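You operate a simulated robot arm through the tools that you are given. There is no shell and no other tool. Be economical: measure what you need, move in short steps, check, and stop when the job is done.

Carry out the task below with a simulated robot arm. There is one attempt and no reset: what you move stays moved.

Task
Ease the kinked red bout back to the card's count, then comb out the tangled ends.
Fine: unclip it and stand its tab in the row; lay the comb back.
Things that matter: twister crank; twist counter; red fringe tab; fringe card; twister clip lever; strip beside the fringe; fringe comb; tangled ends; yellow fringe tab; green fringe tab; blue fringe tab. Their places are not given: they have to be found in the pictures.

It is judged by the outcome, as a careful person would: the job done as asked, and still so three seconds after it is handed in. It fails if anything else is knocked over, pushed out of place, dropped, spilled or broken.

Robot
A 7-joint arm with a two-finger parallel gripper, fixed in place. Base frame: the origin is at the foot of the arm, x ahead of it, y to its left, z up; the work surface is at about z = 78. Readings come in cm, rad, newtons and seconds.
With the tool pointing down near the work surface it reaches from about 34 to 74 cm from the base axis. Its first joint turns from -2.007 to 2.007 rad. Payload 3.91 kg.
Tool frame: the origin (TCP) lies between the finger pads and is the grasp point; the fingertips stand 3 cm ahead of it; z points along the fingers, y is the line along which they close. The gripper opens to 11 cm. The fingers are 2 cm wide and 1 cm thick; the gripper's body (4.8 by 11.2 cm) begins 5.5 cm behind the TCP.
Orientation is that of the tool frame in the base frame, as a unit quaternion [w, x, y, z]. With the fingers straight down and closing along the base's y, the tool's x points along the base's -x, its y along +y and its z along -z.

Tools
- The arm moves only by the tool arm_command. Its argument "rows" is a list of rows, each a list of 7 numbers: the shift along the tool's x, y, z in units of 200 mm (1.0 is 200 mm), then the turn, a rotation vector about the tool's x, y, z in units of 60 degrees (1.0 is 60 degrees), then the finger opening in cm, from 0 to 11. In form: [[x, y, z, wx, wy, wz, gripper], ...]. A call has 1 to 12 rows; each row is the pose to reach, as a shift and turn from the pose commanded when the call began, along the tool's axes at that moment. A call with a number of a shift or a turn outside -1 to 1 is refused whole. Each row takes 0.2 s and may step no farther than 5 cm and 0.15 rad from the row before; otherwise, or with a gripper value out of range, the whole call is refused. A pose out of reach is approached as far as the arm can. The call stops where the force on the tool passes 40 N (or 10 N more than at its start, if that is more) or the arm is blocked; 0.2 s more then pass. The fingers move at their own pace (about 10.8 cm/s each) and stop on an object; they squeeze with about 36 N. The grip force told is the motor's: it shows also when the fingers shut on nothing. Time passes only in rows, and 0.2 s behind the last, so rows that repeat a pose let the fingers close. It gives the time, the measured TCP pose, the force on the tool (base axes), the opening and the grip force at its end, in the units of the frame above (readings bear some noise).
- Cameras (640 x 400 px; columns grow to the right, rows downward): "scene" is fixed at [39.97, 49.93, 153.38]; the picture's right is [-0.94, -0.34, 0.00], its down [-0.21, 0.59, -0.78] and it looks along [0.26, -0.73, -0.63] (base axes); focal length 310 px, centre (320, 200). "wrist" rides on the gripper at [7.2, 1.7, -10.3] in the tool frame; the picture's right is [-0.23, 0.97, 0.00], its down [-0.76, -0.18, -0.62] and it looks along [-0.61, -0.14, 0.78] (tool axes); focal length 222 px, centre (320, 200).
- grab_frame(camera): a new picture of that camera. No time passes.
- move_column(by): slides the trunk up (or, below 0, down) by that many cm; the arm rides with it, the base frame stays. It gives what a move gives, with no picture.
- locate(camera, pixels): for up to 12 pixels [column, row] of the newest picture of that camera ("zoom" is the newest enlarged one), the place [x, y, z] in the base frame of the surface seen there, good to about 0.2 cm. No time passes.
- close_up(camera, box): a new picture of the part [left, top, right, bottom] of that camera's present view, enlarged. No time passes.
- close_job(): hands the job in; it is judged then, once.

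Keep the steps short. Do not move on a guess: measure, check each grasp and each placing, and mend mistakes. In all there are 80 turns and 46 pictures (those below and enlarged ones count). Leave the gripper open and the arm clear of the work at the hand-in unless told otherwise, and finish with a single line.

The tools are called after "Request:" by a JSON object that holds its "method" and its "body". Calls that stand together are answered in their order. arm_command: Moves the arm, as the interface text tells. Its arguments: {"type":"object","properties":{"rows":{"type":"array","items":{"type":"array","items":{"type":"number"}}}},"required":["rows"]} The other tools are called the same way: move_column (by) slides the trunk up or down; grab_frame (camera) takes a picture; locate (camera, pixels) gives the place of the surface under pixels of a picture; close_up (camera, box) takes an enlarged picture of a part of a camera's view; close_job () hands the job in.

At the start:

```text
t: 0.0
position: [59.96, -25.89, 110.3]
tcp_rot: [0.0, 0.0, 1.0, 0.0]
force: [-0.1, -0.2, -0.2]
gripper_width: 11.01
grip_force: 0.0
trunk travel left (down, up): [-72.5, 26.5]
```

scene: 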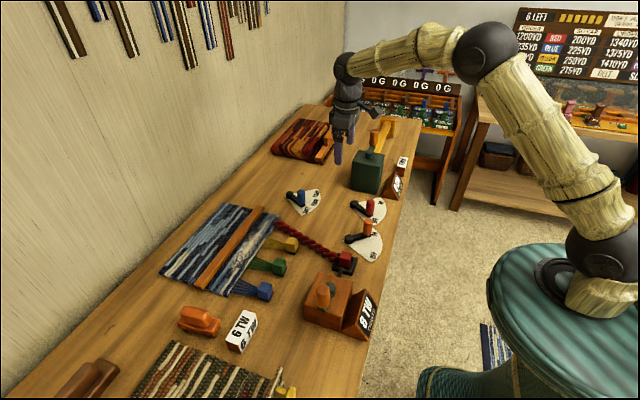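
wrist: 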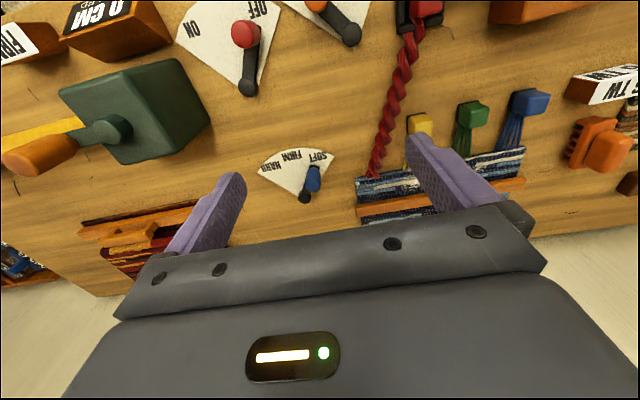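

I see a table with a red twisted bout, three tabs, a card "6 TW", an orange comb and a crank box with a display. I'll enlarge the relevant parts first.

Request:
{"method": "close_up", "body": {"camera": "scene", "box": [220, 180, 400, 300]}}

Request:
{"method": "close_up", "body": {"camera": "scene", "box": [160, 260, 400, 400]}}

Request:
{"method": "close_up", "body": {"camera": "scene", "box": [260, 90, 440, 210]}}

```text
3.33 times, centred on (310, 240) of scene
```

zoom: 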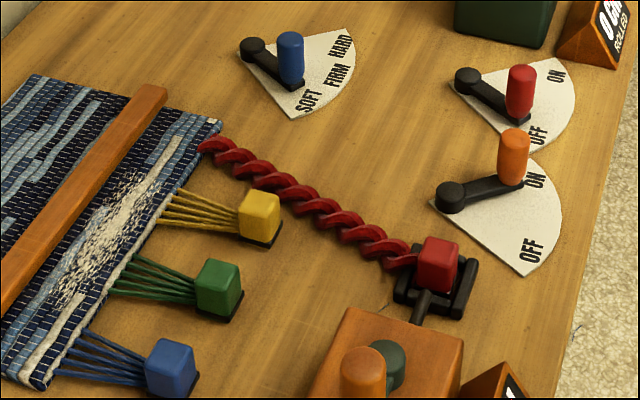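

```text
2.67 times, centred on (280, 330) of scene
```

zoom: 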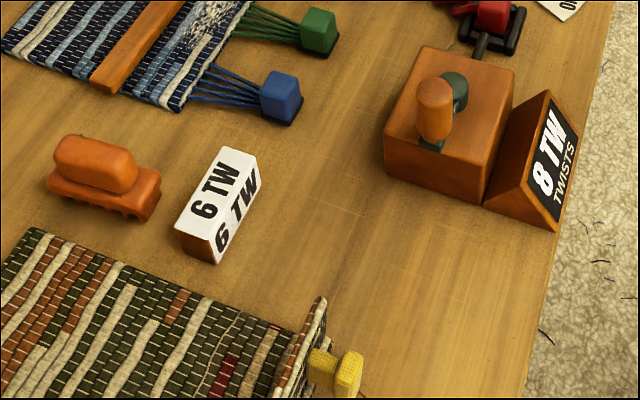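

```text
3.33 times, centred on (350, 150) of scene
```

zoom: 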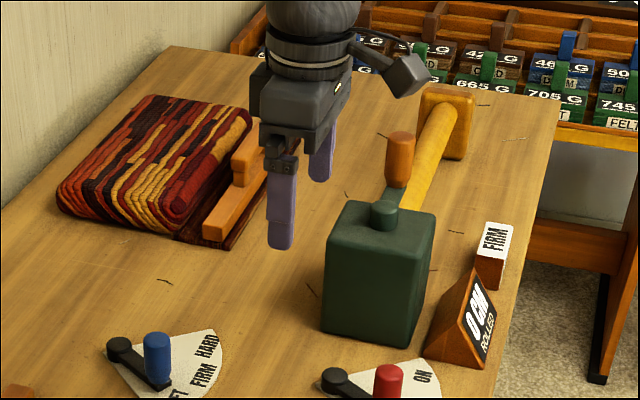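

I'll enlarge the twister box and measure crank, clip, lever positions.

Request:
{"method": "close_up", "body": {"camera": "scene", "box": [290, 225, 410, 345]}}

```text
3.33 times, centred on (350, 285) of scene
```

zoom: 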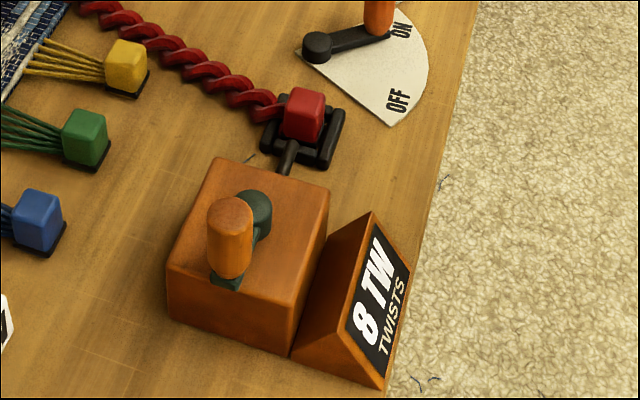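

Measuring: crank knob top (230,208), hub top (254,200), arm foot (225,285), box corners, clip/tab top, lever, tabs.

Request:
{"method": "locate", "body": {"camera": "zoom", "pixels": [[230, 207], [228, 255], [256, 198], [226, 282], [212, 162], [325, 190], [290, 310], [304, 97], [295, 125], [126, 48], [84, 120], [38, 202]]}}

Request:
{"method": "locate", "body": {"camera": "scene", "pixels": [[350, 237], [368, 223], [367, 233], [353, 205], [370, 203], [360, 252], [354, 264], [336, 258], [342, 270], [280, 300], [300, 280], [365, 300]]}}

```text
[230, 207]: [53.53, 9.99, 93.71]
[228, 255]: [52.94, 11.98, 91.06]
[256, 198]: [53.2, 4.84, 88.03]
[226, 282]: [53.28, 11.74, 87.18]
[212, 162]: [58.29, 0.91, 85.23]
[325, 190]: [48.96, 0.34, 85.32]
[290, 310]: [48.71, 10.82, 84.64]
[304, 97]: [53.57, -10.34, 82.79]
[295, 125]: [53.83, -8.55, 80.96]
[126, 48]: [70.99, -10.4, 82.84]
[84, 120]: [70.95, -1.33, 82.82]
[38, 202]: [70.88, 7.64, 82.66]
```

```text
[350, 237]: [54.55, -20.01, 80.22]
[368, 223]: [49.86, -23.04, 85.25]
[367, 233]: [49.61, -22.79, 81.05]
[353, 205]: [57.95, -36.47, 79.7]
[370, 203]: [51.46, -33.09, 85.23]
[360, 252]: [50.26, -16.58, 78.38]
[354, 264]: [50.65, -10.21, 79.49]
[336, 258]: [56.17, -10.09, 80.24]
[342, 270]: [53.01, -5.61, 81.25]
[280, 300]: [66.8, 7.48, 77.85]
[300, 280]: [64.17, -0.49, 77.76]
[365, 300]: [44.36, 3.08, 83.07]
```

Crank hub is at about (53.3, 5.3), knob at about (53.2, 10.6), top z≈94; tabs are spaced 9 cm at x≈71. I'll move high above toward the twister (+y) to look with the wrist camera.

Request:
{"method": "arm_command", "body": {"rows": [[0, 0.2, 0, 0, 0, 0, 11], [0, 0.4, 0, 0, 0, 0, 11], [0, 0.6, 0, 0, 0, 0, 11], [0, 0.8, 0, 0, 0, 0, 11], [0.1, 0.95, 0, 0, 0, 0, 11], [0.2, 1.0, 0, 0, 0, 0, 11], [0.3, 1.0, 0, 0, 0, 0, 11], [0.4, 1.0, 0, 0, 0, 0, 11]]}}

Request:
{"method": "grab_frame", "body": {"camera": "wrist"}}

Request:
{"method": "grab_frame", "body": {"camera": "scene"}}

```text
t: 1.8
position: [51.83, -5.81, 110.47]
tcp_rot: [0.0, -0.001, 1.0, 0.0]
force: [-0.9, 0.7, 0.2]
gripper_width: 11.03
grip_force: 0.0
trunk travel left (down, up): [-72.5, 26.5]
```

```text
39 pictures are left
```

wrist: 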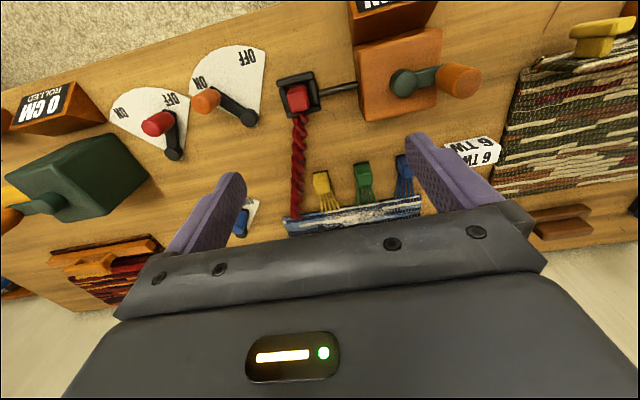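

```text
38 pictures are left
```

scene: 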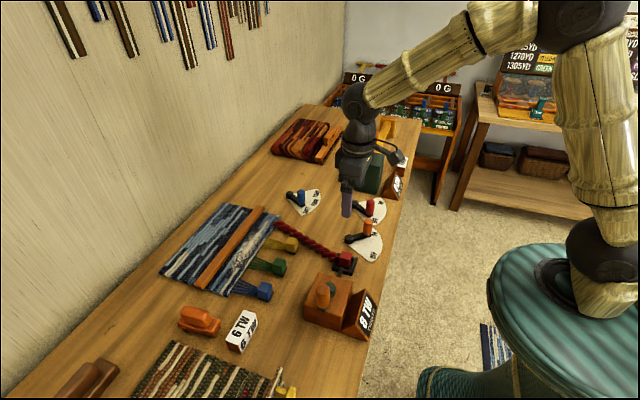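

I'll measure the crank in an enlarged wrist view.

Request:
{"method": "close_up", "body": {"camera": "wrist", "box": [260, 0, 500, 150]}}

```text
2.67 times, centred on (380, 75) of wrist
```

zoom: 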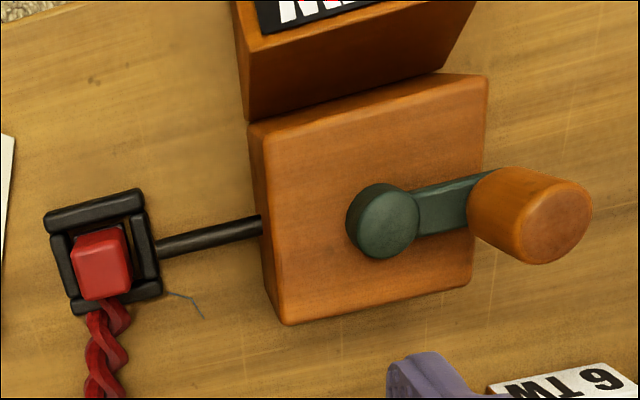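

Request:
{"method": "locate", "body": {"camera": "zoom", "pixels": [[392, 222], [360, 222], [419, 220], [392, 190], [550, 221], [518, 221], [588, 221], [550, 185], [550, 258], [100, 258], [85, 290], [110, 350]]}}

```text
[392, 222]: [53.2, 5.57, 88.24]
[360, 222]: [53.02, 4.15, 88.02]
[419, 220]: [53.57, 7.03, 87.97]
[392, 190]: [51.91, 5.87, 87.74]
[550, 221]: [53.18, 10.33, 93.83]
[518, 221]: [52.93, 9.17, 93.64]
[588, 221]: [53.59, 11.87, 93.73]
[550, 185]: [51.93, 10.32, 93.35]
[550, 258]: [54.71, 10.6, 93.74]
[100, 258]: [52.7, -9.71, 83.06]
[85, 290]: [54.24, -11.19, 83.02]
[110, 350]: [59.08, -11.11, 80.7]
```

Hub (53.3, 5.55), knob (53.3, 10.5), radius 4.95, knob top 93.8. I'll move over the knob and partly down, fingers at 6 cm.

Request:
{"method": "arm_command", "body": {"rows": [[0, 0.2, 0, 0, 0, 0, 6], [-0.03, 0.4, 0, 0, 0, 0, 6], [-0.067, 0.6, 0, 0, 0, 0, 6], [-0.067, 0.8, 0, 0, 0, 0, 6], [-0.067, 0.82, 0.15, 0, 0, 0, 6], [-0.067, 0.82, 0.35, 0, 0, 0, 6], [-0.067, 0.82, 0.5, 0, 0, 0, 6], [-0.067, 0.82, 0.6, 0, 0, 0, 6]]}}

Request:
{"method": "grab_frame", "body": {"camera": "wrist"}}

```text
t: 3.6
position: [53.2, 10.5, 98.36]
tcp_rot: [0.0, 0.0, 1.0, 0.0]
force: [-0.3, -0.6, 0.6]
gripper_width: 6.01
grip_force: 0.1
trunk travel left (down, up): [-72.5, 26.5]
```

```text
36 pictures are left
```

wrist: 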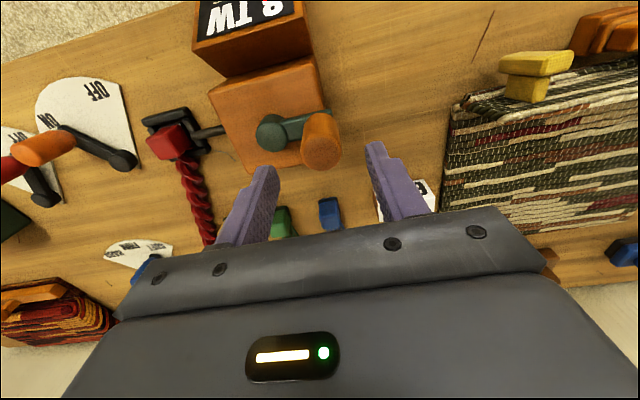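

The knob (320,140) lies between the fingers in y. Descend 6.3 cm and close.

Request:
{"method": "arm_command", "body": {"rows": [[0, 0, 0.12, 0, 0, 0, 6], [0, 0, 0.22, 0, 0, 0, 6], [0, 0, 0.315, 0, 0, 0, 6], [0, 0, 0.315, 0, 0, 0, 2.5], [0, 0, 0.315, 0, 0, 0, 2.5], [0, 0, 0.315, 0, 0, 0, 2.5]]}}

Request:
{"method": "close_up", "body": {"camera": "scene", "box": [260, 215, 410, 345]}}

```text
t: 5.0
position: [53.02, 10.46, 91.96]
tcp_rot: [0.0, -0.001, 1.0, 0.0]
force: [-0.7, 2.8, -6.1]
gripper_width: 3.17
grip_force: 44.4
trunk travel left (down, up): [-72.5, 26.5]
```

```text
3.08 times, centred on (335, 280) of scene
```

zoom: 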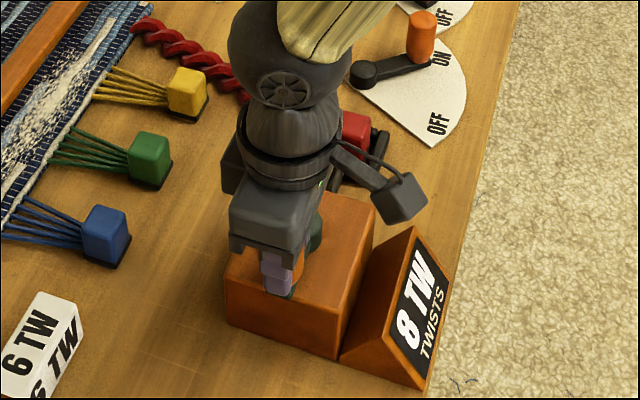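

Knob held (3.17 cm). Try a slow quarter-ish turn counter-clockwise (60°), watching force.

Request:
{"method": "arm_command", "body": {"rows": [[0.0323, -0.0021, 0, 0, 0, 0, 2.5], [0.0641, -0.0084, 0, 0, 0, 0, 2.5], [0.0947, -0.0188, 0, 0, 0, 0, 2.5], [0.1238, -0.0332, 0, 0, 0, 0, 2.5], [0.1507, -0.0511, 0, 0, 0, 0, 2.5], [0.175, -0.0725, 0, 0, 0, 0, 2.5], [0.1964, -0.0968, 0, 0, 0, 0, 2.5], [0.2143, -0.1238, 0, 0, 0, 0, 2.5]]}}

Request:
{"method": "close_up", "body": {"camera": "scene", "box": [260, 215, 410, 345]}}

```text
t: 6.8
position: [48.9, 8.01, 92.08]
tcp_rot: [0.0, 0.0, 1.0, -0.001]
force: [-4.7, 1.9, -3.8]
gripper_width: 3.16
grip_force: 45.0
trunk travel left (down, up): [-72.5, 26.5]
```

```text
3.08 times, centred on (335, 280) of scene
```

zoom: 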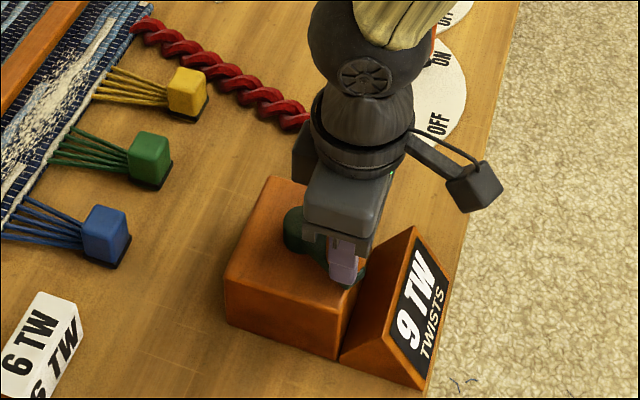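

The counter went to 9: wrong way. I reverse clockwise back to the start.

Request:
{"method": "arm_command", "body": {"rows": [[-0.0179, 0.027, 0, 0, 0, 0, 2.5], [-0.0393, 0.0513, 0, 0, 0, 0, 2.5], [-0.0636, 0.0727, 0, 0, 0, 0, 2.5], [-0.0905, 0.0906, 0, 0, 0, 0, 2.5], [-0.1196, 0.105, 0, 0, 0, 0, 2.5], [-0.1502, 0.1154, 0, 0, 0, 0, 2.5], [-0.182, 0.1217, 0, 0, 0, 0, 2.5], [-0.2143, 0.1238, 0, 0, 0, 0, 2.5]]}}

Request:
{"method": "close_up", "body": {"camera": "scene", "box": [260, 215, 410, 345]}}

```text
t: 8.6
position: [53.15, 10.59, 92.05]
tcp_rot: [0.0, 0.0, 1.0, 0.0]
force: [0.0, 0.9, -5.0]
gripper_width: 3.15
grip_force: 44.8
trunk travel left (down, up): [-72.5, 26.5]
```

```text
3.08 times, centred on (335, 280) of scene
```

zoom: 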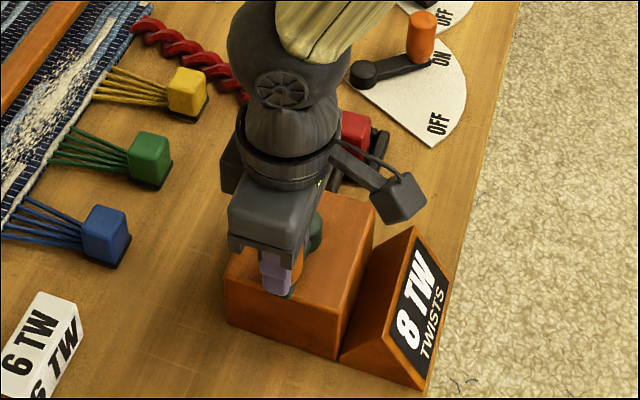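

Back at 8. Now 60° clockwise from the start.

Request:
{"method": "arm_command", "body": {"rows": [[-0.0323, -0.0021, 0, 0, 0, 0, 2.5], [-0.0641, -0.0084, 0, 0, 0, 0, 2.5], [-0.0947, -0.0188, 0, 0, 0, 0, 2.5], [-0.1238, -0.0332, 0, 0, 0, 0, 2.5], [-0.1507, -0.0511, 0, 0, 0, 0, 2.5], [-0.175, -0.0725, 0, 0, 0, 0, 2.5], [-0.1964, -0.0968, 0, 0, 0, 0, 2.5], [-0.2143, -0.1238, 0, 0, 0, 0, 2.5]]}}

Request:
{"method": "close_up", "body": {"camera": "scene", "box": [260, 215, 410, 345]}}

```text
t: 10.4
position: [57.47, 7.88, 91.94]
tcp_rot: [0.0, 0.0, 1.0, 0.0]
force: [0.9, -0.7, -5.9]
gripper_width: 3.19
grip_force: 45.1
trunk travel left (down, up): [-72.5, 26.5]
```

```text
3.08 times, centred on (335, 280) of scene
```

zoom: 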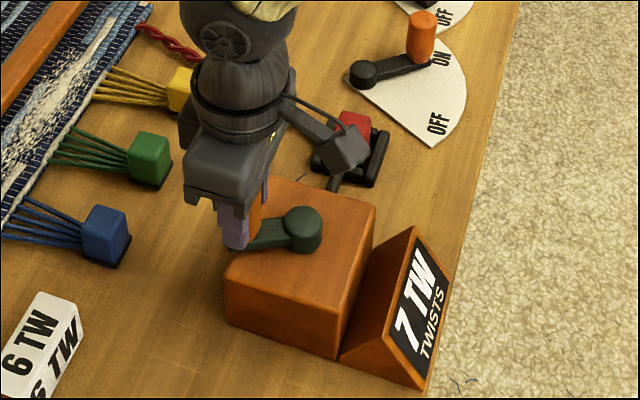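

Now 7. Continue to 90°.

Request:
{"method": "arm_command", "body": {"rows": [[-0.0144, -0.029, 0, 0, 0, 0, 2.5], [-0.0248, -0.0596, 0, 0, 0, 0, 2.5], [-0.0311, -0.0914, 0, 0, 0, 0, 2.5], [-0.0332, -0.1237, 0, 0, 0, 0, 2.5]]}}

Request:
{"method": "close_up", "body": {"camera": "scene", "box": [260, 215, 410, 345]}}

```text
t: 11.4
position: [58.13, 5.57, 91.93]
tcp_rot: [0.0, -0.001, 1.0, 0.0]
force: [2.6, -0.2, -3.1]
gripper_width: 3.17
grip_force: 44.7
trunk travel left (down, up): [-72.5, 26.5]
```

```text
3.08 times, centred on (335, 280) of scene
```

zoom: 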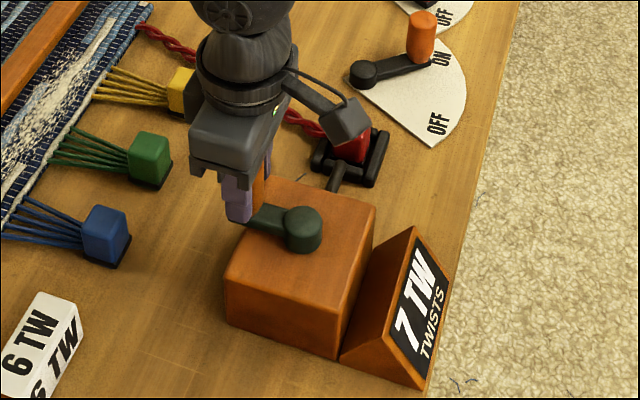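

Still 7. Another 30° to 120°.

Request:
{"method": "arm_command", "body": {"rows": [[0.0021, -0.0323, 0, 0, 0, 0, 2.5], [0.0084, -0.0641, 0, 0, 0, 0, 2.5], [0.0188, -0.0947, 0, 0, 0, 0, 2.5], [0.0332, -0.1238, 0, 0, 0, 0, 2.5]]}}

Request:
{"method": "close_up", "body": {"camera": "scene", "box": [260, 215, 410, 345]}}

```text
t: 12.4
position: [57.53, 2.95, 91.99]
tcp_rot: [0.0, -0.001, 1.0, 0.0]
force: [1.1, -2.0, 0.9]
gripper_width: 3.19
grip_force: 44.9
trunk travel left (down, up): [-72.5, 26.5]
```

```text
3.08 times, centred on (335, 280) of scene
```

zoom: 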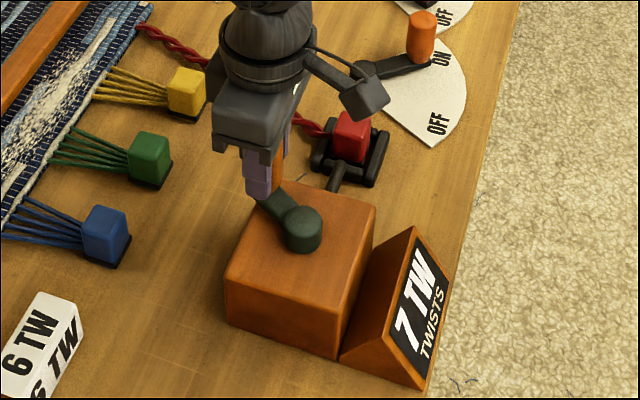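

Still 7, consistent with about 90° per twist. To 150°.

Request:
{"method": "arm_command", "body": {"rows": [[0.0179, -0.0269, 0, 0, 0, 0, 2.5], [0.0393, -0.0512, 0, 0, 0, 0, 2.5], [0.0636, -0.0726, 0, 0, 0, 0, 2.5], [0.0905, -0.0905, 0, 0, 0, 0, 2.5]]}}

Request:
{"method": "close_up", "body": {"camera": "scene", "box": [260, 215, 410, 345]}}

```text
t: 13.4
position: [55.61, 1.21, 92.01]
tcp_rot: [0.0, -0.002, 1.0, 0.0]
force: [1.0, -3.5, -0.1]
gripper_width: 3.19
grip_force: 45.1
trunk travel left (down, up): [-72.5, 26.5]
```

```text
3.08 times, centred on (335, 280) of scene
```

zoom: 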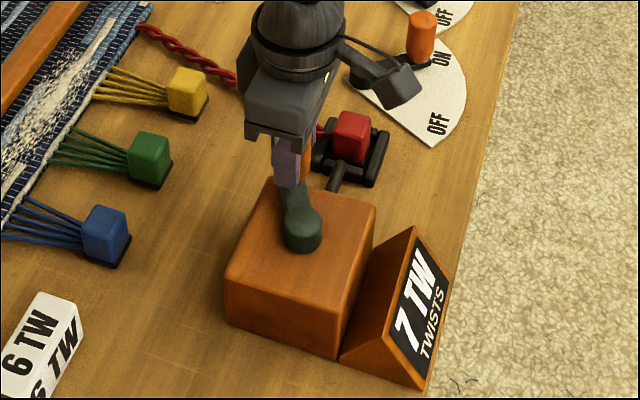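

Still 7; so the step is 100–120°. To 180°.

Request:
{"method": "arm_command", "body": {"rows": [[0.0291, -0.0144, 0, 0, 0, 0, 2.5], [0.0597, -0.0248, 0, 0, 0, 0, 2.5], [0.0915, -0.0311, 0, 0, 0, 0, 2.5], [0.1238, -0.0332, 0, 0, 0, 0, 2.5]]}}

Request:
{"method": "close_up", "body": {"camera": "scene", "box": [260, 215, 410, 345]}}

```text
t: 14.4
position: [53.16, 0.54, 92.11]
tcp_rot: [0.0, 0.0, 1.0, 0.0]
force: [-0.9, -2.5, -5.7]
gripper_width: 3.12
grip_force: 44.9
trunk travel left (down, up): [-72.5, 26.5]
```

```text
3.08 times, centred on (335, 280) of scene
```

zoom: 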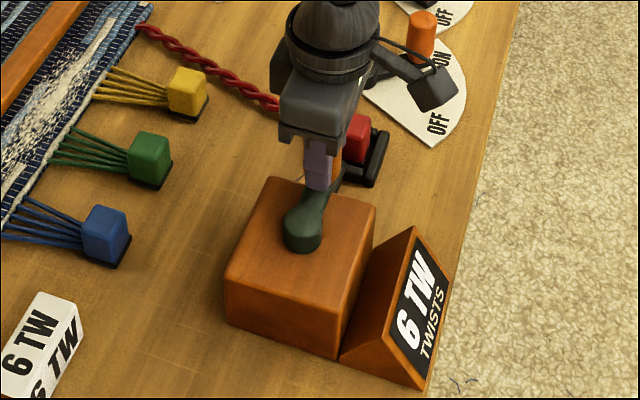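

Reads 6, just past the edge. Continue ~54° to be in the middle of the 6 band.

Request:
{"method": "arm_command", "body": {"rows": [[0.0344, 0.0024, 0, 0, 0, 0, 2.5], [0.0682, 0.0096, 0, 0, 0, 0, 2.5], [0.1007, 0.0214, 0, 0, 0, 0, 2.5], [0.1312, 0.0376, 0, 0, 0, 0, 2.5], [0.1591, 0.0579, 0, 0, 0, 0, 2.5], [0.1839, 0.0819, 0, 0, 0, 0, 2.5], [0.2002, 0.102, 0, 0, 0, 0, 2.5]]}}

Request:
{"method": "close_up", "body": {"camera": "scene", "box": [260, 215, 410, 345]}}

```text
t: 16.0
position: [49.15, 2.64, 92.07]
tcp_rot: [-0.002, -0.001, 1.0, 0.0]
force: [-2.9, -2.5, -1.7]
gripper_width: 3.15
grip_force: 45.0
trunk travel left (down, up): [-72.5, 26.5]
```

```text
3.08 times, centred on (335, 280) of scene
```

zoom: 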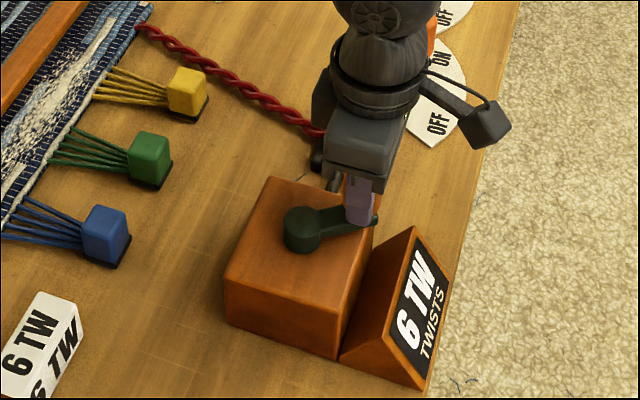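

Counter 6 matches the card. Release and rise, then move over toward fringe/comb for a look.

Request:
{"method": "arm_command", "body": {"rows": [[0, 0, 0, 0, 0, 0, 5.5], [0, 0, 0, 0, 0, 0, 5.5], [0, 0, -0.2, 0, 0, 0, 5.5], [0, 0, -0.4, 0, 0, 0, 5.5], [0, 0, -0.6, 0, 0, 0, 5.5], [0, 0, -0.8, 0, 0, 0, 5.5], [-0.2, 0.05, -0.9, 0, 0, 0, 7], [-0.4, 0.1, -0.9, 0, 0, 0, 7], [-0.6, 0.1, -0.9, 0, 0, 0, 7]]}}

Request:
{"method": "grab_frame", "body": {"camera": "wrist"}}

Request:
{"method": "grab_frame", "body": {"camera": "scene"}}

```text
t: 18.0
position: [61.24, 4.54, 110.04]
tcp_rot: [-0.001, -0.001, 1.0, 0.0]
force: [0.6, 0.3, -0.4]
gripper_width: 6.99
grip_force: 0.1
trunk travel left (down, up): [-72.5, 26.5]
```

```text
26 pictures are left
```

wrist: 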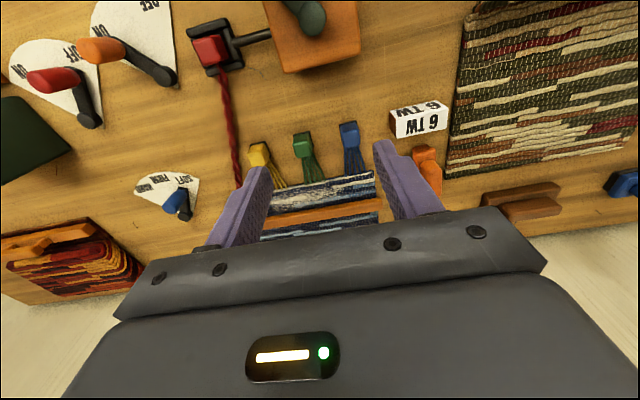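

```text
25 pictures are left
```

scene: 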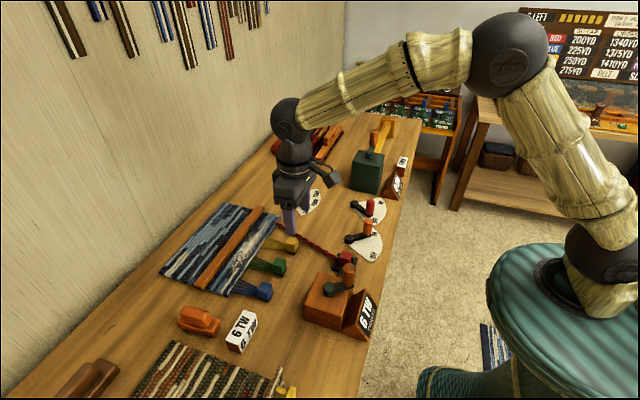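

Counter 6, crank free. Now enlarge the fringe and comb.

Request:
{"method": "close_up", "body": {"camera": "scene", "box": [150, 200, 290, 350]}}

```text
2.67 times, centred on (220, 275) of scene
```

zoom: 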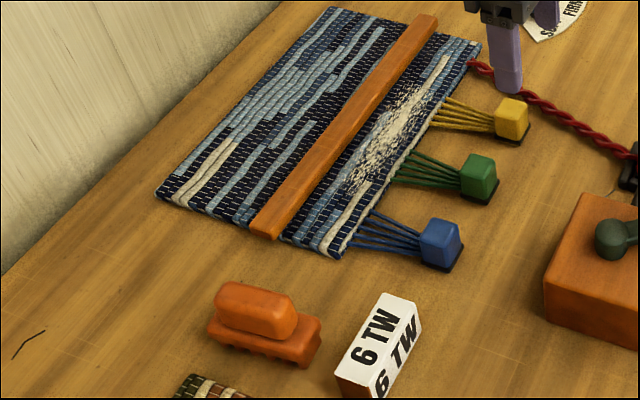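

Request:
{"method": "locate", "body": {"camera": "zoom", "pixels": [[345, 190], [425, 85], [385, 140], [410, 130], [370, 130], [450, 58], [215, 292], [295, 320], [255, 290], [210, 325], [318, 340], [255, 310]]}}

Request:
{"method": "locate", "body": {"camera": "zoom", "pixels": [[395, 60], [305, 185], [275, 235], [335, 255], [475, 45], [470, 65], [235, 283], [275, 305], [300, 365], [222, 300], [288, 355], [310, 320]]}}

```text
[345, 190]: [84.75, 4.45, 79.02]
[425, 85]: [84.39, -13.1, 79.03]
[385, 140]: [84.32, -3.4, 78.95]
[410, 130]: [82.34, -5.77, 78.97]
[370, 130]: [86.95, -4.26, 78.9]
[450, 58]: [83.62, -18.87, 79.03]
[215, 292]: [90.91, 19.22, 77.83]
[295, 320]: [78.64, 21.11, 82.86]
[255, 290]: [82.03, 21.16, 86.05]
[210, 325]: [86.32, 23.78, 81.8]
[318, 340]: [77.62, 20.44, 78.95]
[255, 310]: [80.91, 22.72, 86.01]
```

```text
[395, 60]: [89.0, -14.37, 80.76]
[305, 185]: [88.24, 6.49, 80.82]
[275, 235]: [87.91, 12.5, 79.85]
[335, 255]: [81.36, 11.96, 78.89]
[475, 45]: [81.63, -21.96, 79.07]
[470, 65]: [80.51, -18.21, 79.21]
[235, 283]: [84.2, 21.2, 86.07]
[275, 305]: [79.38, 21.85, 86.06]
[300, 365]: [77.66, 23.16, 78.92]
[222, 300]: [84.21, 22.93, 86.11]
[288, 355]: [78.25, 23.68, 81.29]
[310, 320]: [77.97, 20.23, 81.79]
```

The comb (81.5, 22) and tangle (84.3, -4.5) lie beyond the 74 cm vertical reach, so I need arm geometry: locate shoulder, elbow, wrist pixels.

Request:
{"method": "locate", "body": {"camera": "scene", "pixels": [[602, 250], [612, 225], [490, 55], [287, 118], [295, 155], [293, 185], [292, 225], [540, 260], [390, 68]]}}

```text
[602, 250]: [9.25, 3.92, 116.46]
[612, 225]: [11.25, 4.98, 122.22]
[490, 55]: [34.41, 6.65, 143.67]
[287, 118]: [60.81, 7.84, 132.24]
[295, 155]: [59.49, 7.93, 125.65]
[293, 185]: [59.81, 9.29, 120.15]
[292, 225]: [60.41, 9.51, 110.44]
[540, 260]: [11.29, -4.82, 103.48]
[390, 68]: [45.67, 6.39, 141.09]
```

Shoulder is at about (8,0,118), reach to the wrist ≈65 cm, wrist–TCP ≈23 cm; so a forward-tilted tool (~45°) can reach the comb. First view the comb from above: shift +y 10 cm and open.

Request:
{"method": "arm_command", "body": {"rows": [[0, 0.2, 0, 0, 0, 0, 11], [0, 0.4, 0, 0, 0, 0, 11], [0, 0.6, 0, 0, 0, 0, 11], [0, 0.7, 0, 0, 0, 0, 11]]}}

Request:
{"method": "close_up", "body": {"camera": "wrist", "box": [160, 60, 480, 260]}}

```text
t: 19.0
position: [61.24, 18.8, 110.03]
tcp_rot: [0.001, 0.0, 1.0, -0.001]
force: [-0.6, 0.1, 0.0]
gripper_width: 11.0
grip_force: 0.0
trunk travel left (down, up): [-72.5, 26.5]
```

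```text
2.00 times, centred on (320, 160) of wrist
```

zoom: 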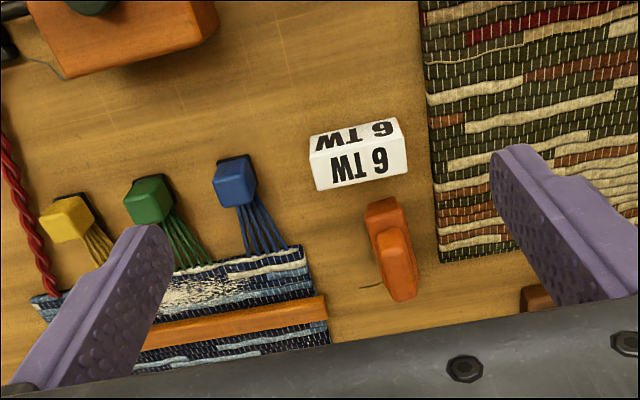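

Request:
{"method": "locate", "body": {"camera": "zoom", "pixels": [[376, 236], [408, 236], [391, 236], [390, 275], [412, 280], [401, 284], [393, 260], [370, 208], [396, 203], [383, 215], [362, 165], [400, 150]]}}

Request:
{"method": "locate", "body": {"camera": "zoom", "pixels": [[315, 158], [403, 122], [318, 185], [406, 170], [369, 230], [380, 270], [390, 298], [416, 290], [60, 215], [148, 195], [235, 180], [40, 300]]}}

```text
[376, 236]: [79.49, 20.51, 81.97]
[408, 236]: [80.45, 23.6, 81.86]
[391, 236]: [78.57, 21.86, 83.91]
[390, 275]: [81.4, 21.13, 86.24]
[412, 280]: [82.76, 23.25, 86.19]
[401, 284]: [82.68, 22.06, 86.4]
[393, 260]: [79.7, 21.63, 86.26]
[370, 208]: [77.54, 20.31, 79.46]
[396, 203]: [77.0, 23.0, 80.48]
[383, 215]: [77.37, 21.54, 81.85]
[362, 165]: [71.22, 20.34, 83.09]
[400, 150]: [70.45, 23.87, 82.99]
```

```text
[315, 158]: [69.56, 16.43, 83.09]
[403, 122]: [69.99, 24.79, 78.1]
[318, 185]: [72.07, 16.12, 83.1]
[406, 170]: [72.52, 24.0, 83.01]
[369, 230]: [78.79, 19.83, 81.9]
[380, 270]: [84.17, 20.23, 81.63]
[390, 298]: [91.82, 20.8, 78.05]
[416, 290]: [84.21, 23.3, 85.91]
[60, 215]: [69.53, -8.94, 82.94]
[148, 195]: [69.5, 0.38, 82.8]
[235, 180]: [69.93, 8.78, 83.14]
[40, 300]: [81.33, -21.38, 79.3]
```

Comb handle centre ≈(81.7, 22.0), top 86.3; card top 83.1 at x 69.5–72.5. Now enlarge the tangle to measure it and the bar edge.

Request:
{"method": "close_up", "body": {"camera": "scene", "box": [205, 200, 285, 310]}}

```text
3.64 times, centred on (245, 255) of scene
```

zoom: 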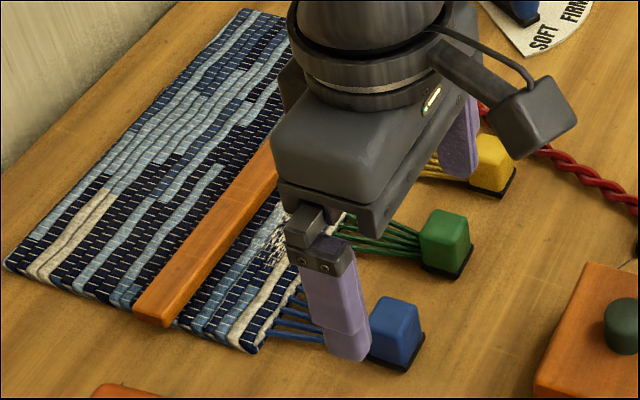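

Request:
{"method": "locate", "body": {"camera": "zoom", "pixels": [[200, 270], [210, 272], [196, 262], [178, 308], [190, 308], [150, 290], [258, 345], [280, 300], [255, 150], [160, 325], [265, 325], [340, 222]]}}

```text
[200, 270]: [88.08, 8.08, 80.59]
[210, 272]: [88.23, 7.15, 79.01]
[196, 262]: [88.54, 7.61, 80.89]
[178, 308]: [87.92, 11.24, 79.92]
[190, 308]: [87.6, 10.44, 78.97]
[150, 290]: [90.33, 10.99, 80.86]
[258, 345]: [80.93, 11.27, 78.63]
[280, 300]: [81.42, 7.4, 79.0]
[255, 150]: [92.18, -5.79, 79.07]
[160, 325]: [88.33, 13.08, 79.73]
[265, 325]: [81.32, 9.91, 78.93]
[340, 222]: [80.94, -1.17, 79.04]
```

Bar edge is x≈88, so the comb stroke should be centred at x≈83, along y. Now tilt the tool 45° forward and approach above the comb.

Request:
{"method": "arm_command", "body": {"rows": [[-0.1, 0.03, 0.03, 0, -0.12, 0, 9], [-0.22, 0.06, 0.06, 0, -0.24, 0, 7], [-0.34, 0.09, 0.1, 0, -0.36, 0, 5], [-0.46, 0.12, 0.15, 0, -0.48, 0, 5], [-0.6, 0.15, 0.2, 0, -0.6, 0, 5], [-0.72, 0.17, 0.3, 0, -0.72, 0, 5], [-0.82, 0.17, 0.4, 0, -0.75, 0, 5], [-0.885, 0.17, 0.5, 0, -0.75, 0, 5]]}}

Request:
{"method": "grab_frame", "body": {"camera": "scene"}}

```text
t: 20.8
position: [78.82, 22.06, 100.09]
tcp_rot: [0.383, -0.001, 0.924, 0.0]
force: [0.3, 0.6, -0.9]
gripper_width: 5.03
grip_force: 0.0
trunk travel left (down, up): [-72.5, 26.5]
```

```text
21 pictures are left
```

scene: 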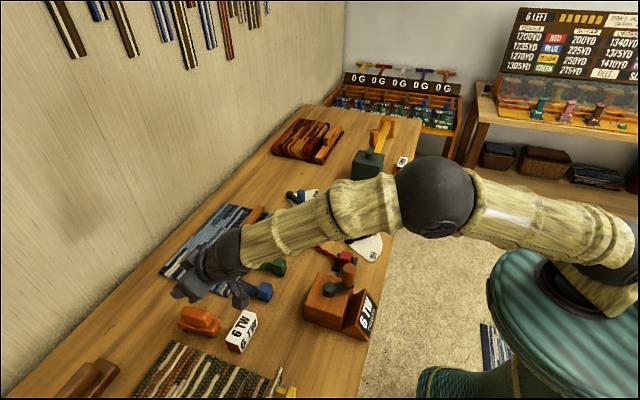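

Reached; tilted. Descend vertically onto the comb handle to TCP (81.5, 22.05, 85.2), in slow steps, still open.

Request:
{"method": "arm_command", "body": {"rows": [[0.065, 0, 0.124, 0, 0, 0, 5], [0.13, 0, 0.247, 0, 0, 0, 5], [0.1945, 0, 0.371, 0, 0, 0, 5], [0.2546, 0, 0.431, 0, 0, 0, 5], [0.3147, 0, 0.491, 0, 0, 0, 5], [0.3747, 0, 0.551, 0, 0, 0, 5], [0.4348, 0, 0.6116, 0, 0, 0, 5]]}}

Request:
{"method": "close_up", "body": {"camera": "scene", "box": [150, 240, 290, 360]}}

```text
t: 22.4
position: [81.33, 22.06, 85.17]
tcp_rot: [0.382, 0.0, 0.924, 0.0]
force: [-1.3, 0.1, 0.2]
gripper_width: 5.02
grip_force: 0.1
trunk travel left (down, up): [-72.5, 26.5]
```

```text
3.33 times, centred on (220, 300) of scene
```

zoom: 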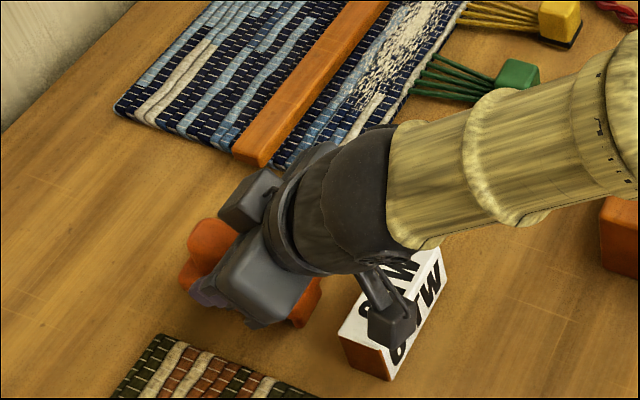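

Straddling the handle, no contact force. Close.

Request:
{"method": "arm_command", "body": {"rows": [[0, 0, 0, 0, 0, 0, 1.5], [0, 0, 0, 0, 0, 0, 1.5], [0, 0, 0, 0, 0, 0, 1.5], [0, 0, 0, 0, 0, 0, 1.5]]}}

```text
t: 23.4
position: [81.3, 22.08, 85.24]
tcp_rot: [0.383, 0.0, 0.924, 0.0]
force: [-0.4, -0.3, 0.0]
gripper_width: 2.75
grip_force: 35.5
trunk travel left (down, up): [-72.5, 26.5]
```

Holding (2.75 cm). Lift 7 cm and check.

Request:
{"method": "arm_command", "body": {"rows": [[-0.05, 0, -0.05, 0, 0, 0, 1.5], [-0.12, 0, -0.12, 0, 0, 0, 1.5], [-0.19, 0, -0.19, 0, 0, 0, 1.5], [-0.2475, 0, -0.2475, 0, 0, 0, 1.5]]}}

Request:
{"method": "close_up", "body": {"camera": "scene", "box": [150, 230, 290, 350]}}

```text
t: 24.4
position: [81.32, 22.12, 92.32]
tcp_rot: [0.382, 0.0, 0.924, -0.001]
force: [-1.0, 1.0, -1.7]
gripper_width: 2.79
grip_force: 35.8
trunk travel left (down, up): [-72.5, 26.5]
```

```text
3.33 times, centred on (220, 290) of scene
```

zoom: 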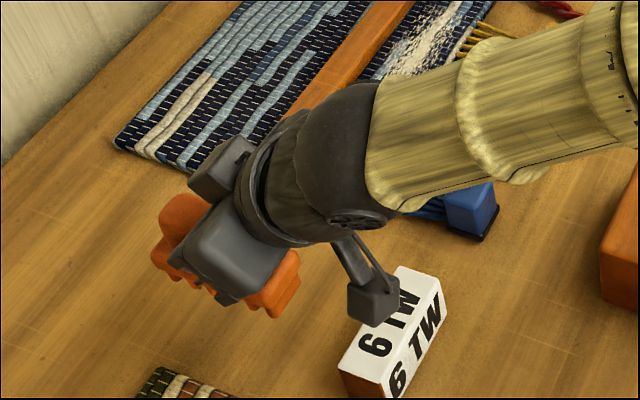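

Request:
{"method": "locate", "body": {"camera": "zoom", "pixels": [[154, 258], [158, 245], [165, 270], [166, 215], [297, 270], [300, 258], [275, 312], [185, 200]]}}

```text
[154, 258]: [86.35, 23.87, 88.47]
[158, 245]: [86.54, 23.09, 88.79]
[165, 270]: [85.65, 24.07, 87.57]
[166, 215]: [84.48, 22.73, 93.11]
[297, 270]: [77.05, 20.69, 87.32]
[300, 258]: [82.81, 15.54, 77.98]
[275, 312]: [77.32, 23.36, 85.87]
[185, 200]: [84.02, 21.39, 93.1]
```

Comb held level, spanning x 76.9–86.6. Move to above (82.4, 9) then lower to just touch the fabric (TCP z 86.3).

Request:
{"method": "arm_command", "body": {"rows": [[-0.01, -0.15, 0.01, 0, 0, 0, 1.5], [-0.02, -0.3, 0.02, 0, 0, 0, 1.5], [-0.03, -0.45, 0.03, 0, 0, 0, 1.5], [-0.0318, -0.6, 0.0318, 0, 0, 0, 1.5], [-0.0318, -0.6525, 0.0318, 0, 0, 0, 1.5], [0.04, -0.6525, 0.104, 0, 0, 0, 1.5], [0.1, -0.6525, 0.164, 0, 0, 0, 1.5], [0.14, -0.6525, 0.204, 0, 0, 0, 1.5], [0.16, -0.6525, 0.224, 0, 0, 0, 1.5], [0.1768, -0.6525, 0.2404, 0, 0, 0, 1.5]]}}

Request:
{"method": "close_up", "body": {"camera": "scene", "box": [150, 200, 290, 320]}}

```text
t: 26.6
position: [82.23, 9.03, 86.54]
tcp_rot: [0.383, 0.0, 0.924, 0.001]
force: [0.2, 0.3, 2.9]
gripper_width: 2.8
grip_force: 36.0
trunk travel left (down, up): [-72.5, 26.5]
```

```text
3.33 times, centred on (220, 260) of scene
```

zoom: 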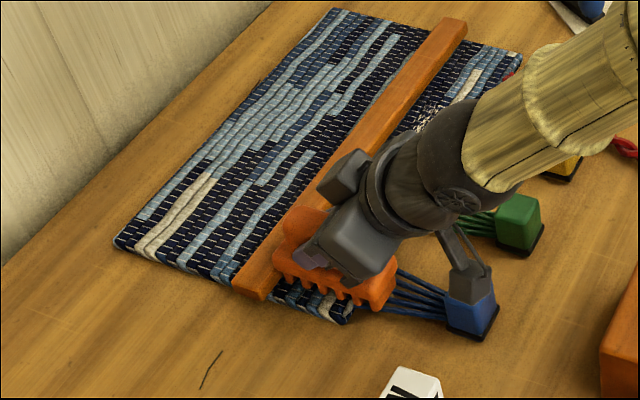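

Touching lightly (2.9 N), beside the bar. Comb slowly along −y.

Request:
{"method": "arm_command", "body": {"rows": [[0, -0.08, 0, 0, 0, 0, 1.5], [0, -0.16, 0, 0, 0, 0, 1.5], [0, -0.24, 0, 0, 0, 0, 1.5], [0, -0.32, 0, 0, 0, 0, 1.5], [0, -0.4, 0, 0, 0, 0, 1.5], [0, -0.48, 0, 0, 0, 0, 1.5], [0, -0.56, 0, 0, 0, 0, 1.5], [0, -0.64, 0, 0, 0, 0, 1.5], [0, -0.72, 0, 0, 0, 0, 1.5], [0, -0.8, 0, 0, 0, 0, 1.5], [0, -0.88, 0, 0, 0, 0, 1.5], [0, -0.96, 0, 0, 0, 0, 1.5]]}}

Request:
{"method": "close_up", "body": {"camera": "scene", "box": [170, 190, 310, 310]}}

```text
t: 29.2
position: [82.27, -10.12, 86.37]
tcp_rot: [0.383, -0.001, 0.924, 0.0]
force: [-0.6, 2.7, 11.8]
gripper_width: 2.82
grip_force: 35.4
trunk travel left (down, up): [-72.5, 26.5]
```

```text
3.33 times, centred on (240, 250) of scene
```

zoom: 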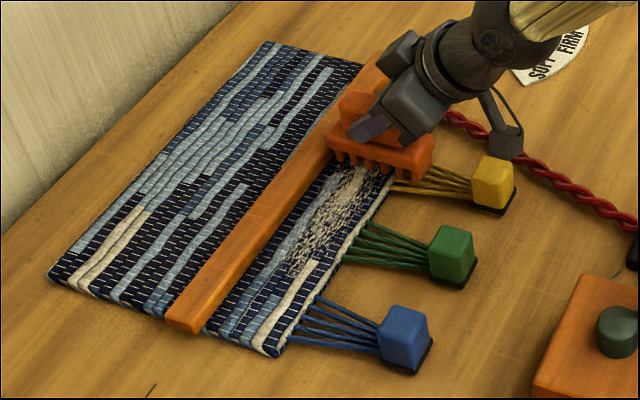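

The fuzz is thinning where combed. Finish the stroke to y≈−15 and comb back.

Request:
{"method": "arm_command", "body": {"rows": [[0, -0.08, 0, 0, 0, 0, 1.5], [0, -0.16, 0, 0, 0, 0, 1.5], [0, -0.25, 0, 0, 0, 0, 1.5], [0, -0.15, 0, 0, 0, 0, 1.5], [0, -0.05, 0, 0, 0, 0, 1.5], [0, 0.05, 0, 0, 0, 0, 1.5], [0, 0.15, 0, 0, 0, 0, 1.5], [0, 0.25, 0, 0, 0, 0, 1.5], [0, 0.35, 0, 0, 0, 0, 1.5], [0, 0.45, 0, 0, 0, 0, 1.5], [0, 0.55, 0, 0, 0, 0, 1.5], [0, 0.65, 0, 0, 0, 0, 1.5]]}}

Request:
{"method": "arm_command", "body": {"rows": [[0, 0.1, 0, 0, 0, 0, 1.5], [0, 0.2, 0, 0, 0, 0, 1.5], [0, 0.3, 0, 0, 0, 0, 1.5], [0, 0.4, 0, 0, 0, 0, 1.5]]}}

Request:
{"method": "close_up", "body": {"camera": "scene", "box": [170, 190, 310, 310]}}

```text
t: 31.8
position: [82.2, 2.82, 86.46]
tcp_rot: [0.383, 0.0, 0.924, 0.001]
force: [-1.8, -2.5, 15.2]
gripper_width: 2.77
grip_force: 36.0
trunk travel left (down, up): [-72.5, 26.5]
```

```text
t: 32.8
position: [82.2, 10.76, 86.45]
tcp_rot: [0.383, 0.001, 0.924, 0.0]
force: [-0.6, -4.4, 15.2]
gripper_width: 2.8
grip_force: 35.9
trunk travel left (down, up): [-72.5, 26.5]
```

```text
3.33 times, centred on (240, 250) of scene
```

zoom: 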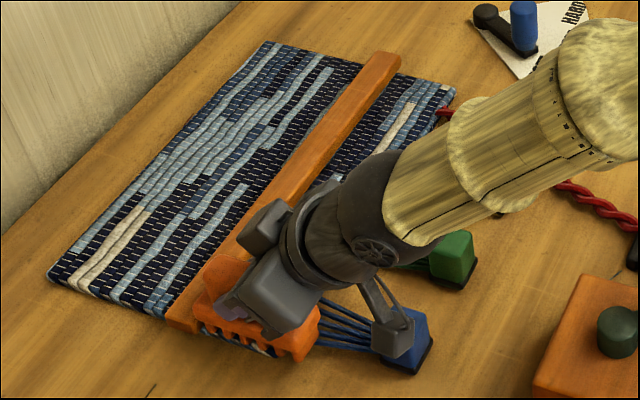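

The visible end is clear. Lift the comb and move above its rest place to see the whole strip.

Request:
{"method": "arm_command", "body": {"rows": [[-0.1, 0, -0.1, 0, 0, 0, 1.5], [-0.21, 0, -0.21, 0, 0, 0, 1.5], [-0.2, 0.15, -0.22, 0, 0, 0, 1.5], [-0.19, 0.3, -0.23, 0, 0, 0, 1.5], [-0.1768, 0.45, -0.2404, 0, 0, 0, 1.5], [-0.1768, 0.5625, -0.2404, 0, 0, 0, 1.5]]}}

Request:
{"method": "close_up", "body": {"camera": "scene", "box": [170, 190, 310, 310]}}

```text
t: 34.2
position: [81.34, 22.05, 92.15]
tcp_rot: [0.383, 0.0, 0.924, 0.0]
force: [0.3, 0.2, -2.0]
gripper_width: 2.78
grip_force: 35.7
trunk travel left (down, up): [-72.5, 26.5]
```

```text
3.33 times, centred on (240, 250) of scene
```

zoom: 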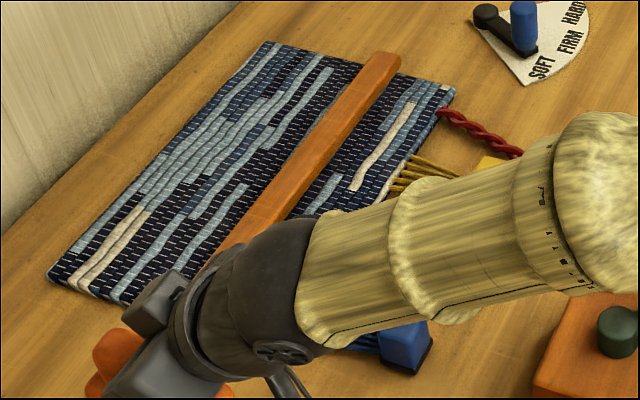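

The fuzz is gone. Lay the comb back: lower 7 cm.

Request:
{"method": "arm_command", "body": {"rows": [[0.08, 0, 0.08, 0, 0, 0, 1.5], [0.16, 0, 0.16, 0, 0, 0, 1.5], [0.21, 0, 0.21, 0, 0, 0, 1.5], [0.23, 0, 0.23, 0, 0, 0, 1.5], [0.243, 0, 0.243, 0, 0, 0, 1.5]]}}

```text
t: 35.4
position: [81.44, 22.04, 85.3]
tcp_rot: [0.383, 0.0, 0.924, 0.0]
force: [-0.1, -0.1, -1.6]
gripper_width: 2.77
grip_force: 36.4
trunk travel left (down, up): [-72.5, 26.5]
```

Still carrying its weight (−1.6 N); lower 0.2 cm more.

Request:
{"method": "arm_command", "body": {"rows": [[0.004, 0, 0.004, 0, 0, 0, 1.5], [0.007, 0, 0.007, 0, 0, 0, 1.5], [0.007, 0, 0.007, 0, 0, 0, 1.5]]}}

```text
t: 36.2
position: [81.39, 21.7, 85.26]
tcp_rot: [0.384, 0.001, 0.923, 0.0]
force: [1.0, 0.9, 3.3]
gripper_width: 2.76
grip_force: 36.0
trunk travel left (down, up): [-72.5, 26.5]
```

It rests. Open and rise straight up.

Request:
{"method": "arm_command", "body": {"rows": [[0, 0, 0, 0, 0, 0, 5], [0, 0, 0, 0, 0, 0, 5], [0, 0, 0, 0, 0, 0, 5], [-0.05, 0, -0.05, 0, 0, 0, 5], [-0.15, 0, -0.15, 0, 0, 0, 5], [-0.27, 0, -0.27, 0, 0, 0, 5], [-0.4, 0, -0.4, 0, 0, 0, 5], [-0.53, 0, -0.53, 0, 0, 0, 5]]}}

```text
t: 38.0
position: [81.34, 21.91, 100.23]
tcp_rot: [0.382, -0.001, 0.924, 0.001]
force: [-0.1, -0.7, -0.2]
gripper_width: 5.01
grip_force: 0.1
trunk travel left (down, up): [-72.5, 26.5]
```

Clear. Return the tool to vertical while backing off to about (61.5, 10, 108).

Request:
{"method": "arm_command", "body": {"rows": [[0.053, -0.075, -0.124, 0, 0.1, 0, 5], [0.106, -0.15, -0.248, 0, 0.2, 0, 5], [0.159, -0.225, -0.371, 0, 0.3, 0, 5], [0.212, -0.3, -0.495, 0, 0.4, 0, 5], [0.265, -0.375, -0.619, 0, 0.5, 0, 5], [0.318, -0.45, -0.743, 0, 0.6, 0, 5], [0.371, -0.525, -0.866, 0, 0.7, 0, 5], [0.424, -0.6, -0.99, 0, 0.75, 0, 5]]}}

Request:
{"method": "grab_frame", "body": {"camera": "scene"}}

```text
t: 39.8
position: [61.26, 10.06, 108.26]
tcp_rot: [-0.001, -0.001, 1.0, 0.0]
force: [0.0, -0.6, 0.6]
gripper_width: 4.99
grip_force: 0.1
trunk travel left (down, up): [-72.5, 26.5]
```

```text
14 pictures are left
```

scene: 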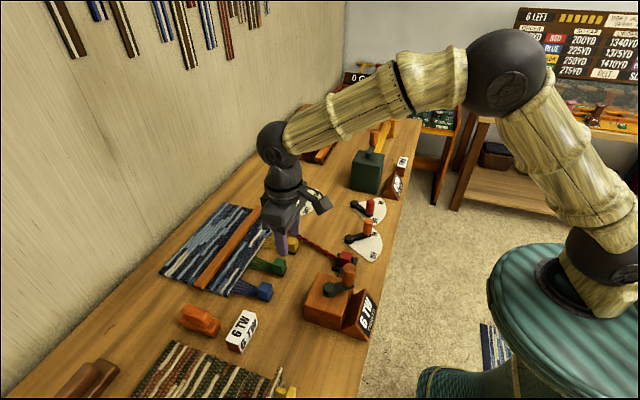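

Comb is back and card still in place. Move toward the clip lever (−y, −x) for a view.

Request:
{"method": "arm_command", "body": {"rows": [[0.08, -0.2, 0, 0, 0, 0, 6], [0.16, -0.4, 0, 0, 0, 0, 6], [0.24, -0.6, 0, 0, 0, 0, 6], [0.35, -0.8, 0, 0, 0, 0, 6], [0.475, -1.0, 0, 0, 0, 0, 6]]}}

Request:
{"method": "close_up", "body": {"camera": "wrist", "box": [160, 0, 400, 150]}}

```text
t: 41.0
position: [51.82, -10.06, 108.15]
tcp_rot: [0.001, -0.002, 1.0, 0.0]
force: [-0.3, 0.4, -0.3]
gripper_width: 6.04
grip_force: 0.0
trunk travel left (down, up): [-72.5, 26.5]
```

```text
2.67 times, centred on (280, 75) of wrist
```

zoom: 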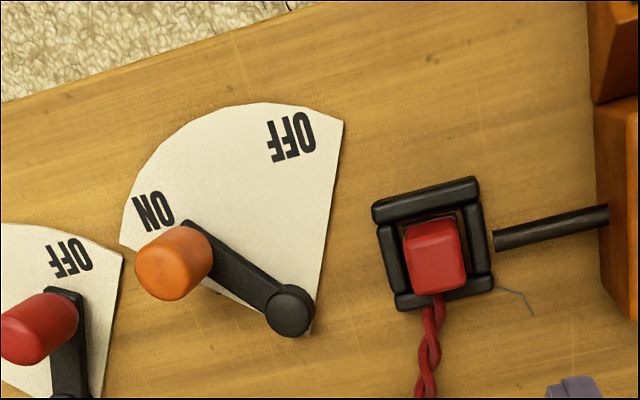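

Request:
{"method": "locate", "body": {"camera": "zoom", "pixels": [[290, 308], [160, 270], [150, 292], [195, 235], [237, 270], [292, 137], [152, 210], [434, 258], [410, 290], [462, 232], [427, 195], [440, 340]]}}

```text
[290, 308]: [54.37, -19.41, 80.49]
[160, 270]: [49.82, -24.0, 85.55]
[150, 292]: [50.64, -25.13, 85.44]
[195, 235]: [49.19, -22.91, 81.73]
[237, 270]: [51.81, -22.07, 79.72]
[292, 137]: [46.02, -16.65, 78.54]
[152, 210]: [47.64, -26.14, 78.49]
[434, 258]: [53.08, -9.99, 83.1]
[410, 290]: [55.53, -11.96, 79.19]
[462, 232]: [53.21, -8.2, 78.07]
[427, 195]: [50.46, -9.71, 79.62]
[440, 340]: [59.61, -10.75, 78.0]
```

Lever pivot (54.4, −19.4), knob centre ≈(50.1, −23.8), ON at 225°, OFF at 162°. Go above the knob.

Request:
{"method": "arm_command", "body": {"rows": [[0.03, -0.2, 0, 0, 0, 0, 6], [0.06, -0.4, 0, 0, 0, 0, 6], [0.095, -0.6, 0, 0, 0, 0, 6], [0.095, -0.6925, 0.1, 0, 0, 0, 6], [0.095, -0.6925, 0.3, 0, 0, 0, 6], [0.095, -0.6925, 0.5, 0, 0, 0, 6], [0.095, -0.6925, 0.7, 0, 0, 0, 6], [0.095, -0.6925, 0.8, 0, 0, 0, 6]]}}

Request:
{"method": "grab_frame", "body": {"camera": "wrist"}}

```text
t: 42.8
position: [49.91, -23.86, 92.21]
tcp_rot: [0.0, -0.001, 1.0, 0.0]
force: [1.2, 0.7, -0.5]
gripper_width: 6.02
grip_force: 0.2
trunk travel left (down, up): [-72.5, 26.5]
```

```text
12 pictures are left
```

wrist: 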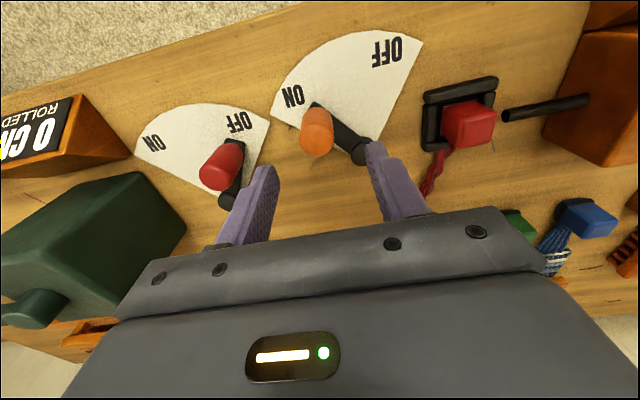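

Request:
{"method": "locate", "body": {"camera": "wrist", "pixels": [[317, 142], [304, 140], [330, 142], [317, 112], [316, 152]]}}

```text
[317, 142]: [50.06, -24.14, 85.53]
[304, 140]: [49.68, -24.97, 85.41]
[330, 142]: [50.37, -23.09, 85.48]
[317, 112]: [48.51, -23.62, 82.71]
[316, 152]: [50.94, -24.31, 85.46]
```

Knob centre (50.0, −24.0). Descend 7.8 cm and grip.

Request:
{"method": "arm_command", "body": {"rows": [[0.003, -0.01, 0.12, 0, 0, 0, 6], [0.003, -0.01, 0.26, 0, 0, 0, 6], [0.003, -0.01, 0.34, 0, 0, 0, 6], [0.003, -0.01, 0.39, 0, 0, 0, 6], [0.003, -0.01, 0.39, 0, 0, 0, 1], [0.003, -0.01, 0.39, 0, 0, 0, 1], [0.003, -0.01, 0.39, 0, 0, 0, 1]]}}

```text
t: 44.4
position: [49.8, -24.06, 84.44]
tcp_rot: [0.0, 0.0, 1.0, -0.001]
force: [-1.2, -3.7, -2.5]
gripper_width: 2.9
grip_force: 45.0
trunk travel left (down, up): [-72.5, 26.5]
```

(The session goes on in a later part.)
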